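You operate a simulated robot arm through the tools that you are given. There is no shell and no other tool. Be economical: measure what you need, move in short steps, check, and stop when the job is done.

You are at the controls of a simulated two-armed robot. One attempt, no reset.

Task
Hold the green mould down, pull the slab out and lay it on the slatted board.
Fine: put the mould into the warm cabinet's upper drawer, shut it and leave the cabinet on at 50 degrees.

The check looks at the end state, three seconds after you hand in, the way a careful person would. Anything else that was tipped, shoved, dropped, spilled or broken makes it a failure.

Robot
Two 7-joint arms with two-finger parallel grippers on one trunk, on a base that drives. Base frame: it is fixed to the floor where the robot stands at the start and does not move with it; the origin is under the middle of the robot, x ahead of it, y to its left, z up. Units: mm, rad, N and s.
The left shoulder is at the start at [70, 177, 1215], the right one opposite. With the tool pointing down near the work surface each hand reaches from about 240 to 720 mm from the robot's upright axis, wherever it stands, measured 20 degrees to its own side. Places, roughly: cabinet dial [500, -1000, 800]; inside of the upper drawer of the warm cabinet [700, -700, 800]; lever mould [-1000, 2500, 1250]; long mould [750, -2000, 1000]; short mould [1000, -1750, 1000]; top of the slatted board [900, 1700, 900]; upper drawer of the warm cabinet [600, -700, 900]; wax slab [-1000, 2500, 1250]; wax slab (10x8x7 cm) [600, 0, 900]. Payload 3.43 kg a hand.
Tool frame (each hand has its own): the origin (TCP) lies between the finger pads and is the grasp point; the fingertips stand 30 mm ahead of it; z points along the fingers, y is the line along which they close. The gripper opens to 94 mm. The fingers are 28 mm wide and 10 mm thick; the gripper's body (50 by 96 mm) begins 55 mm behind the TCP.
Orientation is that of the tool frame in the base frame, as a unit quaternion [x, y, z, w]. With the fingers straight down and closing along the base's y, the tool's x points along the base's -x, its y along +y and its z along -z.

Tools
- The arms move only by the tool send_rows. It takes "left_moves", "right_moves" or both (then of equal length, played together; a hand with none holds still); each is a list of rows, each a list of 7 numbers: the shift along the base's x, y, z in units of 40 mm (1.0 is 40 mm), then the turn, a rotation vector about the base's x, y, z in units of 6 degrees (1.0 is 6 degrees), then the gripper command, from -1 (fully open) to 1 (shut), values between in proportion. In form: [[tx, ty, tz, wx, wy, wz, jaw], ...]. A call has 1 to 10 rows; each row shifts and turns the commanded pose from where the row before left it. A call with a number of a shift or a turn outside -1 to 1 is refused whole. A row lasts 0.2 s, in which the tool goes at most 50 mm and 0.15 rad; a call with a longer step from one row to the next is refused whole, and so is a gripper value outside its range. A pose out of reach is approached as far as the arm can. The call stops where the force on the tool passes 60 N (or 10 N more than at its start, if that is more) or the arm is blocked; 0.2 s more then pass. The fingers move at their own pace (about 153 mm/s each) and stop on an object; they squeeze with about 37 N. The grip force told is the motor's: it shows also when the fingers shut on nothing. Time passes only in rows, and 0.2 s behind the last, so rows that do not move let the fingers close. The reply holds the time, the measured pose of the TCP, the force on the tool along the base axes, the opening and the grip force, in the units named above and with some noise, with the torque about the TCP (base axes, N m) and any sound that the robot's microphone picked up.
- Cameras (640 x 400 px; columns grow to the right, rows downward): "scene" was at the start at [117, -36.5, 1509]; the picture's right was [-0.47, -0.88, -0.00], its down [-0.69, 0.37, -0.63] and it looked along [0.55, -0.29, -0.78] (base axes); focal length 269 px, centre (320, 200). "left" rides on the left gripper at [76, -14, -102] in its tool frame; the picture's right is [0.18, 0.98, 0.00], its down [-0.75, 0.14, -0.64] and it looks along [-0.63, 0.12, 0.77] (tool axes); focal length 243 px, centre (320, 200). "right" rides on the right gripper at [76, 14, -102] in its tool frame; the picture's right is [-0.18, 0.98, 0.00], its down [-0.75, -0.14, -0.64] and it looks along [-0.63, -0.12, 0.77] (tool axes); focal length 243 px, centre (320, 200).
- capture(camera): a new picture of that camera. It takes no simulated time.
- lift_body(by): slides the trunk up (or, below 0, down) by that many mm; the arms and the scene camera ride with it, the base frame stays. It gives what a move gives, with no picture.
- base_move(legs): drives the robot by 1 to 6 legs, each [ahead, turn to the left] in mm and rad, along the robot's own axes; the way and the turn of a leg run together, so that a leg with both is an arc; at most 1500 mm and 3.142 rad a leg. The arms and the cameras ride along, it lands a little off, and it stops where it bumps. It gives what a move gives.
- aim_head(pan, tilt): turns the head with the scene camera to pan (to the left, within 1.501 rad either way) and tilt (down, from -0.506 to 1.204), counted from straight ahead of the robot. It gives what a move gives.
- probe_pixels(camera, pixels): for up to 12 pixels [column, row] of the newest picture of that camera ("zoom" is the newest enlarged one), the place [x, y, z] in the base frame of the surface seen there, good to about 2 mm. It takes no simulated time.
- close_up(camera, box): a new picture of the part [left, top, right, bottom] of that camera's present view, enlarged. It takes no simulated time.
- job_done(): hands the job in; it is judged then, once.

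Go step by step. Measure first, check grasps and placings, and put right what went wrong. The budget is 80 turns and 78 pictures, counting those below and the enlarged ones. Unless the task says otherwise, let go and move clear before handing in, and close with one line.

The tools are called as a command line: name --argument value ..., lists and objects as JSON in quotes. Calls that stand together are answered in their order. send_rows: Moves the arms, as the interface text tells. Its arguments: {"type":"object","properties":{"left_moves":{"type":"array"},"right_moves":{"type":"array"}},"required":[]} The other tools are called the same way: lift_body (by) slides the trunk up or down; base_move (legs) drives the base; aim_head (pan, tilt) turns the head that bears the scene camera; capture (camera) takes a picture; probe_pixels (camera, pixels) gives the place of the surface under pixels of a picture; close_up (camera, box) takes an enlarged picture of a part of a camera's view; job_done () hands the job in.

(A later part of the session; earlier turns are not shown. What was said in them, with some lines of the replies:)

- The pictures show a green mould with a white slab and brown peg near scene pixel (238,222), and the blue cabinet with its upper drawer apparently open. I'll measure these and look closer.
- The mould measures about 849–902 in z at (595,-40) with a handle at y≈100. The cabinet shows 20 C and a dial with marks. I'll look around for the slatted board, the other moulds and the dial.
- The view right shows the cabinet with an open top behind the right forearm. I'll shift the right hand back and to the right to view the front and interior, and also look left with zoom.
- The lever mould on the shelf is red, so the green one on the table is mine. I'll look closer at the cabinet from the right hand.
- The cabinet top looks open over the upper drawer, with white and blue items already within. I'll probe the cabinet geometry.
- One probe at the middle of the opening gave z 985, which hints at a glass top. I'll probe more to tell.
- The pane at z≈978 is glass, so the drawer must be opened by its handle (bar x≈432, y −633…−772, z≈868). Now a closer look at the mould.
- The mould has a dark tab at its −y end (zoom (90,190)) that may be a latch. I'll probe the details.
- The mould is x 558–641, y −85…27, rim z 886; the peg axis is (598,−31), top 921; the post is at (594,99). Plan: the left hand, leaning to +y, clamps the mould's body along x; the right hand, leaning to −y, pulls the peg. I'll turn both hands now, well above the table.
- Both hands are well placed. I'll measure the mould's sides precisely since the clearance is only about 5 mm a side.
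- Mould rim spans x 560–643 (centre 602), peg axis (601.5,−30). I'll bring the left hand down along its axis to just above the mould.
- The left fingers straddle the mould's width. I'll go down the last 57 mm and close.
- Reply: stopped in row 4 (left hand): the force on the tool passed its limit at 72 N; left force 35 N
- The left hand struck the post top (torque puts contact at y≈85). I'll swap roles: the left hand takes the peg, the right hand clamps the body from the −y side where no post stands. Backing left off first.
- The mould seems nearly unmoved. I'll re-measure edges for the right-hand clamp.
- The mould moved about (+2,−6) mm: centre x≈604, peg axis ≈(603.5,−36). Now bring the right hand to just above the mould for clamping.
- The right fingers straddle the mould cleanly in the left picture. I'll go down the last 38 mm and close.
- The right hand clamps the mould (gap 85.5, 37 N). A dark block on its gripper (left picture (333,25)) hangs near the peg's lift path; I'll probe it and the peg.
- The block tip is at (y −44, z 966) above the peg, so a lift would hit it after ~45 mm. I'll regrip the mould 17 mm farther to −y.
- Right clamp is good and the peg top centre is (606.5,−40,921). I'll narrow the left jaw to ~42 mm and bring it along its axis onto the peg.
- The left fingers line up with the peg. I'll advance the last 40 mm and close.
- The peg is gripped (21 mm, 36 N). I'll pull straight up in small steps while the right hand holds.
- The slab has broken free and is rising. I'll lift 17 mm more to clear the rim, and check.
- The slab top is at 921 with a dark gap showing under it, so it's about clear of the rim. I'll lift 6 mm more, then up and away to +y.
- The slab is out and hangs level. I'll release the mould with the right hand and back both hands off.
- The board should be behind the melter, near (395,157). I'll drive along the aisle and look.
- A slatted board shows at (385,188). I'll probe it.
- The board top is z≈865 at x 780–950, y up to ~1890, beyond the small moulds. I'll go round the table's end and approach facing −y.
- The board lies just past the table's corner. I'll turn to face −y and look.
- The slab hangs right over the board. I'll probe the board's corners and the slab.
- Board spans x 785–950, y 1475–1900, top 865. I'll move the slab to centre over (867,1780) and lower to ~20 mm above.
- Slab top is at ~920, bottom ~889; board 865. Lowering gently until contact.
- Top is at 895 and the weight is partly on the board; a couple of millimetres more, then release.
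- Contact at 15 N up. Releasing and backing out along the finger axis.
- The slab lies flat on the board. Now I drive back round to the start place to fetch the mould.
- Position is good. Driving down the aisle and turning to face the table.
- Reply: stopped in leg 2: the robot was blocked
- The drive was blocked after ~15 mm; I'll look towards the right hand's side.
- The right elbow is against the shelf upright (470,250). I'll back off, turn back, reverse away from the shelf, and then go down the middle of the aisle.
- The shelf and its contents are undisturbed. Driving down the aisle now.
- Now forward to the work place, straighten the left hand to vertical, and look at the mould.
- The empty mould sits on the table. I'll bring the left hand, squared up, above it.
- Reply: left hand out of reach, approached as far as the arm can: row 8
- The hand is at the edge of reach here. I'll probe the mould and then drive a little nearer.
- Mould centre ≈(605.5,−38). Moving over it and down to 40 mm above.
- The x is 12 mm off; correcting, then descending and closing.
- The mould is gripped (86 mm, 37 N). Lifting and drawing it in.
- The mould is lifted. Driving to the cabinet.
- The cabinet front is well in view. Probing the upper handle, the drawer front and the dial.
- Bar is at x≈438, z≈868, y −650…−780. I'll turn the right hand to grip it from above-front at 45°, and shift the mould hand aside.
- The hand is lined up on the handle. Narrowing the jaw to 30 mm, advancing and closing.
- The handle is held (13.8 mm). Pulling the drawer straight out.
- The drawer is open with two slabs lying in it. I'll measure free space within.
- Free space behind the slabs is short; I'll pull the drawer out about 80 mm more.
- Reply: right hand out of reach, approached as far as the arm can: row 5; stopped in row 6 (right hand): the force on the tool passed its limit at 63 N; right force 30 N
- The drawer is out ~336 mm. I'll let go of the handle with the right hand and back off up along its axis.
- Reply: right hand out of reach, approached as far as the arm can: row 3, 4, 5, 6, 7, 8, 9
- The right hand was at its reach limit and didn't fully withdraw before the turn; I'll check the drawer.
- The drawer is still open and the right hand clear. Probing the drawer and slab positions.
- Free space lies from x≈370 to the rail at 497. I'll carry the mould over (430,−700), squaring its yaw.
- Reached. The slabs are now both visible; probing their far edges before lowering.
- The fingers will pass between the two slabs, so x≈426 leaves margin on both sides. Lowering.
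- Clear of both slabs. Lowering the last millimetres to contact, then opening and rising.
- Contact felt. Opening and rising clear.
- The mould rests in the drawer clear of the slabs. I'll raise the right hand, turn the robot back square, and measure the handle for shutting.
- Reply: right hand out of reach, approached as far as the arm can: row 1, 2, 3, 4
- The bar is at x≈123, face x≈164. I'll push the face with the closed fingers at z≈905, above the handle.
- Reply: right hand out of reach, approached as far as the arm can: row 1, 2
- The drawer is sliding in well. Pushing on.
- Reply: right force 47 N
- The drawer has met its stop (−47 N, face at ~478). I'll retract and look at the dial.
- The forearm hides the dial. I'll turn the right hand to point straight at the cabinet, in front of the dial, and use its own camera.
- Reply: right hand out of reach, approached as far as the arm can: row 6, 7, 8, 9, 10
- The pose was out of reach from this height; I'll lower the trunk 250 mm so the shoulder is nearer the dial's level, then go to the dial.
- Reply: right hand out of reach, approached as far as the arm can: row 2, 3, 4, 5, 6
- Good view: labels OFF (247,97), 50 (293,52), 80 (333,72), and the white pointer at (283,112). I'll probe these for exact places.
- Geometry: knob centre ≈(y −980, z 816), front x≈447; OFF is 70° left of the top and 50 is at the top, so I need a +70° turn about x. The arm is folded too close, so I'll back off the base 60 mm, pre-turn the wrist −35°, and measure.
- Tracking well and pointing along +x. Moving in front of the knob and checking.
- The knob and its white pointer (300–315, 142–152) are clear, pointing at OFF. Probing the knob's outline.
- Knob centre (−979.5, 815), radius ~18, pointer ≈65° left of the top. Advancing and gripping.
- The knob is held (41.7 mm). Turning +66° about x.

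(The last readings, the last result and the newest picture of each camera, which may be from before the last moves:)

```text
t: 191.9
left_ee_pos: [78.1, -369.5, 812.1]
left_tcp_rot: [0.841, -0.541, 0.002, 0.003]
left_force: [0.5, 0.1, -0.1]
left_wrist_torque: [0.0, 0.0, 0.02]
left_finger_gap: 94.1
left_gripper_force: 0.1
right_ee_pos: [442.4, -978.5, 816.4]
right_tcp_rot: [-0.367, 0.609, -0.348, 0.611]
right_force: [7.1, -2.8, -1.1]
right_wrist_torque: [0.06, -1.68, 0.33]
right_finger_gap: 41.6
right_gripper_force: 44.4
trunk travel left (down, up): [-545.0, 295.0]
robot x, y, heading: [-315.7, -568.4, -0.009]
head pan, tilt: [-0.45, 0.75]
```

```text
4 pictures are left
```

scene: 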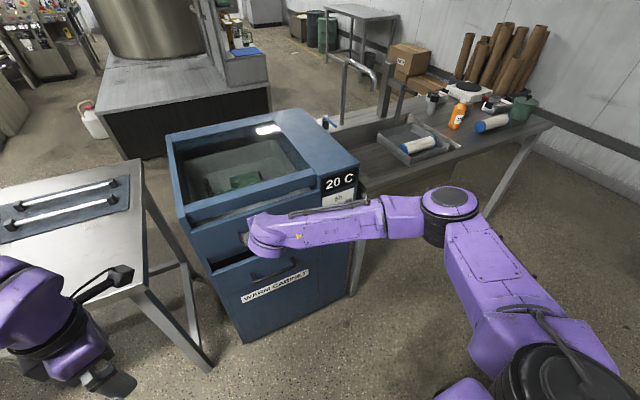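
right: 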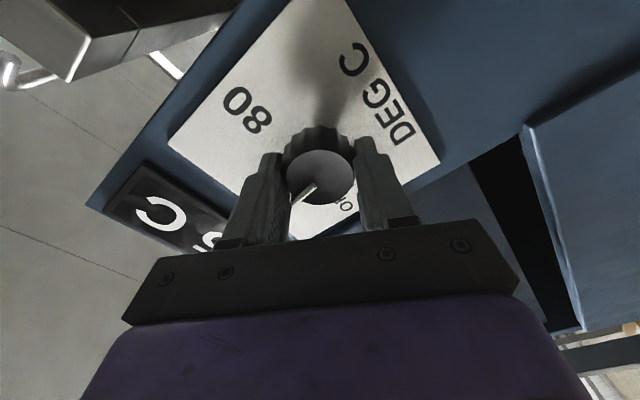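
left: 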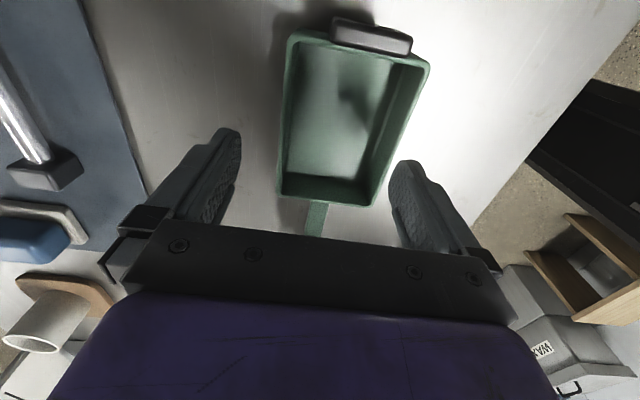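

The display now starts with a "5". Probing the pointer's ends to judge its angle.

probe_pixels --camera "right" --pixels '[[314, 187], [304, 197], [310, 191], [299, 200], [320, 175]]'

send_rows --right_moves '[[0, 0, 0, 0, 0, 0, 0], [0, 0, 0, 0, 0, 0, -0.3], [-0.5, 0, 0, 0, 0, 0, -0.3], [-0.8, 0, 0, 0, 0, 0, -0.3], [-0.8, 0.4, 0, 0, 0, 0, -0.3]]'

capture --camera "right"

```text
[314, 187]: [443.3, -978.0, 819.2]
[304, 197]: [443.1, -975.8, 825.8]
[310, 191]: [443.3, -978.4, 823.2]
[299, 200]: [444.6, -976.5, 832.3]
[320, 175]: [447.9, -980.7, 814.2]
```

```text
t: 193.1
left_ee_pos: [76.5, -368.3, 813.0]
left_tcp_rot: [0.841, -0.541, 0.005, 0.001]
left_force: [-1.0, 0.8, 0.3]
left_wrist_torque: [0.01, -0.06, 0.01]
left_finger_gap: 94.2
left_gripper_force: 0.0
right_ee_pos: [405.0, -966.1, 860.0]
right_tcp_rot: [-0.367, 0.608, -0.352, 0.609]
right_force: [-0.2, 0.4, 0.5]
right_wrist_torque: [0.01, 0.04, -0.01]
right_finger_gap: 61.1
right_gripper_force: 0.0
right hand out of reach, approached as far as the arm can: row 3, 4, 5
trunk travel left (down, up): [-545.0, 295.0]
robot x, y, heading: [-313.3, -565.9, -0.011]
head pan, tilt: [-0.45, 0.75]
```

```text
3 pictures are left
```

right: 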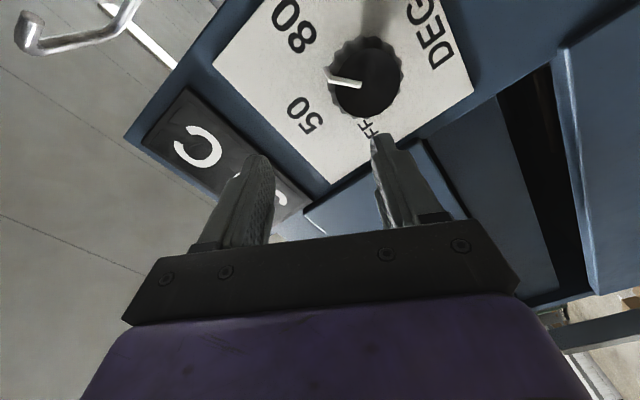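

The retreat drifted upward and may have nudged the knob: the pointer now spans (360,86)–(330,77). Probing it.

probe_pixels --camera "right" --pixels '[[358, 86], [345, 82], [335, 79], [330, 76], [368, 90], [304, 115], [395, 65], [360, 45], [375, 112]]'

close_up --camera "scene" --box '[270, 60, 430, 180]'

```text
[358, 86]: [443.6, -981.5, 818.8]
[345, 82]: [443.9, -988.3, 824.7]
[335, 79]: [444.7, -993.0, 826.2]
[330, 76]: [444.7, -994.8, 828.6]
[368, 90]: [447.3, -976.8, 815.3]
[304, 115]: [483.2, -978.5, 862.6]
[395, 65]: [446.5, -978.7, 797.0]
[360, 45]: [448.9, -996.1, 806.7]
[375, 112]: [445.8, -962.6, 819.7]
```

```text
3.33 times, centred on (350, 120) of scene
```

zoom: 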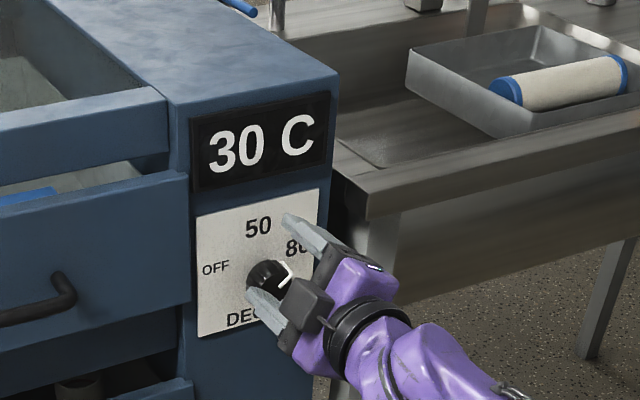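

The knob is now ~48° past 50 towards 80. I'll back the base 70 mm to get out of the folded-arm limit before regripping.

base_move --legs '[[-70, 0]]'

```text
t: 194.1
left_ee_pos: [7.6, -367.4, 813.1]
left_tcp_rot: [0.842, -0.54, 0.003, 0.001]
left_force: [-1.2, 0.4, -0.1]
left_wrist_torque: [0.0, 0.0, -0.01]
left_finger_gap: 94.2
left_gripper_force: 0.1
right_ee_pos: [339.2, -964.4, 856.9]
right_tcp_rot: [-0.37, 0.609, -0.348, 0.609]
right_force: [-0.3, 0.0, 1.2]
right_wrist_torque: [-0.02, 0.04, 0.01]
right_finger_gap: 60.8
right_gripper_force: 0.1
trunk travel left (down, up): [-545.0, 295.0]
robot x, y, heading: [-382.6, -564.2, -0.008]
head pan, tilt: [-0.45, 0.75]
5 turns are left
```

Now realign on the knob, grip, and turn back −47°, then look.

send_rows --right_moves '[[0.4, -0.18, -0.54, 0, 0, 0, -0.3], [0.4, -0.18, -0.53, 0, 0, 0, -0.3], [0.2, 0, 0, 0, 0, 0, -0.3], [0.55, 0, 0, 0, 0, 0, -0.3], [0.55, 0, 0, 0, 0, 0, -0.3], [0.5, 0, 0, 0, 0, 0, -0.3], [0, 0, 0, 0, 0, 0, 1], [0, 0, 0, 0, 0, 0, 1], [0, 0, 0, 0, 0, 0, 1]]'

send_rows --right_moves '[[0, 0, 0, -0.98, 0, 0, 1], [0, 0, 0, -0.98, 0, 0, 1], [0, 0, 0, -0.98, 0, 0, 1], [0, 0, 0, -0.98, 0, 0, 1], [0, 0, 0, -0.98, 0, 0, 1], [0, 0, 0, -0.98, 0, 0, 1], [0, 0, 0, -0.98, 0, 0, 1], [0, 0, 0, -0.98, 0, 0, 1], [0, 0, 0, 0, 0, 0, 1]]'

capture --camera "right"

```text
t: 196.1
left_ee_pos: [8.9, -367.8, 812.1]
left_tcp_rot: [0.842, -0.54, 0.002, 0.003]
left_force: [0.1, 0.3, 0.2]
left_wrist_torque: [0.0, -0.01, -0.05]
left_finger_gap: 94.1
left_gripper_force: 0.1
right_ee_pos: [443.9, -979.1, 815.8]
right_tcp_rot: [-0.37, 0.608, -0.349, 0.61]
right_force: [11.9, -5.3, 10.1]
right_wrist_torque: [-0.01, -0.95, -0.62]
right_finger_gap: 42.2
right_gripper_force: 45.2
trunk travel left (down, up): [-545.0, 295.0]
robot x, y, heading: [-383.8, -569.5, -0.014]
head pan, tilt: [-0.45, 0.75]
```

```text
t: 198.1
left_ee_pos: [9.2, -367.2, 812.3]
left_tcp_rot: [0.841, -0.541, 0.002, 0.002]
left_force: [0.1, 0.0, -0.1]
left_wrist_torque: [0.03, 0.01, -0.02]
left_finger_gap: 94.0
left_gripper_force: 0.1
right_ee_pos: [445.2, -978.2, 814.5]
right_tcp_rot: [0.582, -0.419, 0.564, -0.41]
right_force: [26.3, -11.8, 18.9]
right_wrist_torque: [-0.08, -1.37, 0.41]
right_finger_gap: 42.3
right_gripper_force: 44.6
trunk travel left (down, up): [-545.0, 295.0]
robot x, y, heading: [-380.3, -565.2, -0.011]
head pan, tilt: [-0.45, 0.75]
```

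```text
1 pictures are left
4 turns are left
```

right: 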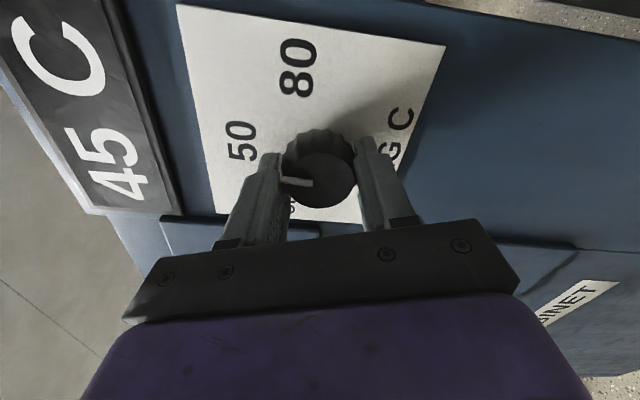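

The display reads 45 °C and climbing, so it shows the actual temperature. Probing the pointer.

probe_pixels --camera "right" --pixels '[[310, 183], [303, 182], [296, 181], [289, 180], [284, 179], [242, 142], [297, 68]]'

```text
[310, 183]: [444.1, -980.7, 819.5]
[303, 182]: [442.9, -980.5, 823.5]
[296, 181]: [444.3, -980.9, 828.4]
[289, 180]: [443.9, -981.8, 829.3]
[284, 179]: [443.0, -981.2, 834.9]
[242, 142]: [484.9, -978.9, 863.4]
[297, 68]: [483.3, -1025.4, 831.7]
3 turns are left
```

The pointer is within ~3° of 50. A 2.5° trim, release, base straight back, and the last picture.

send_rows --right_moves '[[0, 0, 0, -0.42, 0, 0, 1], [0, 0, 0, 0, 0, 0, 1], [0, 0, 0, 0, 0, 0, 0], [0, 0, 0, 0, 0, 0, -0.3], [0, 0, 0, 0, 0, 0, -0.3]]'

base_move --legs '[[-150, 0]]'

close_up --camera "right" --box '[60, 0, 460, 250]'

```text
t: 199.3
left_ee_pos: [7.4, -367.1, 812.9]
left_tcp_rot: [0.841, -0.54, 0.001, 0.002]
left_force: [1.1, -0.2, -1.0]
left_wrist_torque: [0.04, 0.0, -0.02]
left_finger_gap: 93.8
left_gripper_force: 0.0
right_ee_pos: [443.7, -977.8, 813.4]
right_tcp_rot: [0.592, -0.407, 0.571, -0.398]
right_force: [0.9, -0.1, -0.6]
right_wrist_torque: [-0.01, 0.01, 0.01]
right_finger_gap: 61.3
right_gripper_force: 0.1
trunk travel left (down, up): [-545.0, 295.0]
robot x, y, heading: [-380.4, -567.1, -0.002]
head pan, tilt: [-0.45, 0.75]
```

```text
t: 200.7
left_ee_pos: [-138.2, -367.9, 812.0]
left_tcp_rot: [0.841, -0.542, 0.002, 0.002]
left_force: [0.0, -0.3, -0.9]
left_wrist_torque: [0.02, -0.04, -0.01]
left_finger_gap: 93.7
left_gripper_force: 0.0
right_ee_pos: [295.4, -980.4, 814.3]
right_tcp_rot: [0.59, -0.409, 0.573, -0.396]
right_force: [0.8, 0.8, -0.3]
right_wrist_torque: [0.0, 0.01, 0.02]
right_finger_gap: 61.2
right_gripper_force: 0.0
trunk travel left (down, up): [-545.0, 295.0]
robot x, y, heading: [-530.2, -562.2, -0.007]
head pan, tilt: [-0.45, 0.75]
```

```text
1.60 times, centred on (260, 125) of right
2 turns are left
```

zoom: 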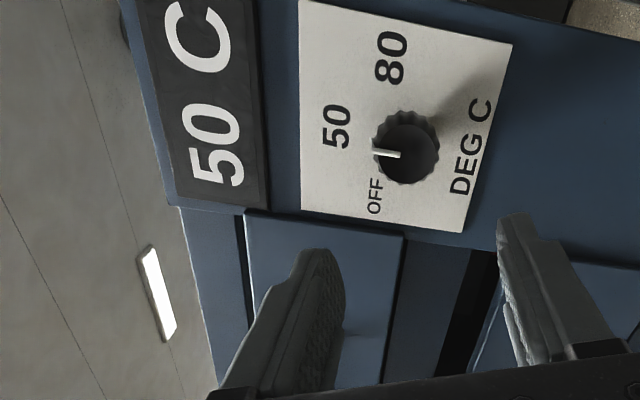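

The display reads 50 C and the pointer stands at the 50 mark. The drawer is shut, the mould is inside it, the slab is on the board and both hands are clear, so I'm handing in.

job_done

```text
The job is handed in.
```

I pulled the wax slab out of the green mould and laid it on the slatted board. The mould is in the warm cabinet's upper drawer, the drawer is shut, and the cabinet is on and reading 50 °C.
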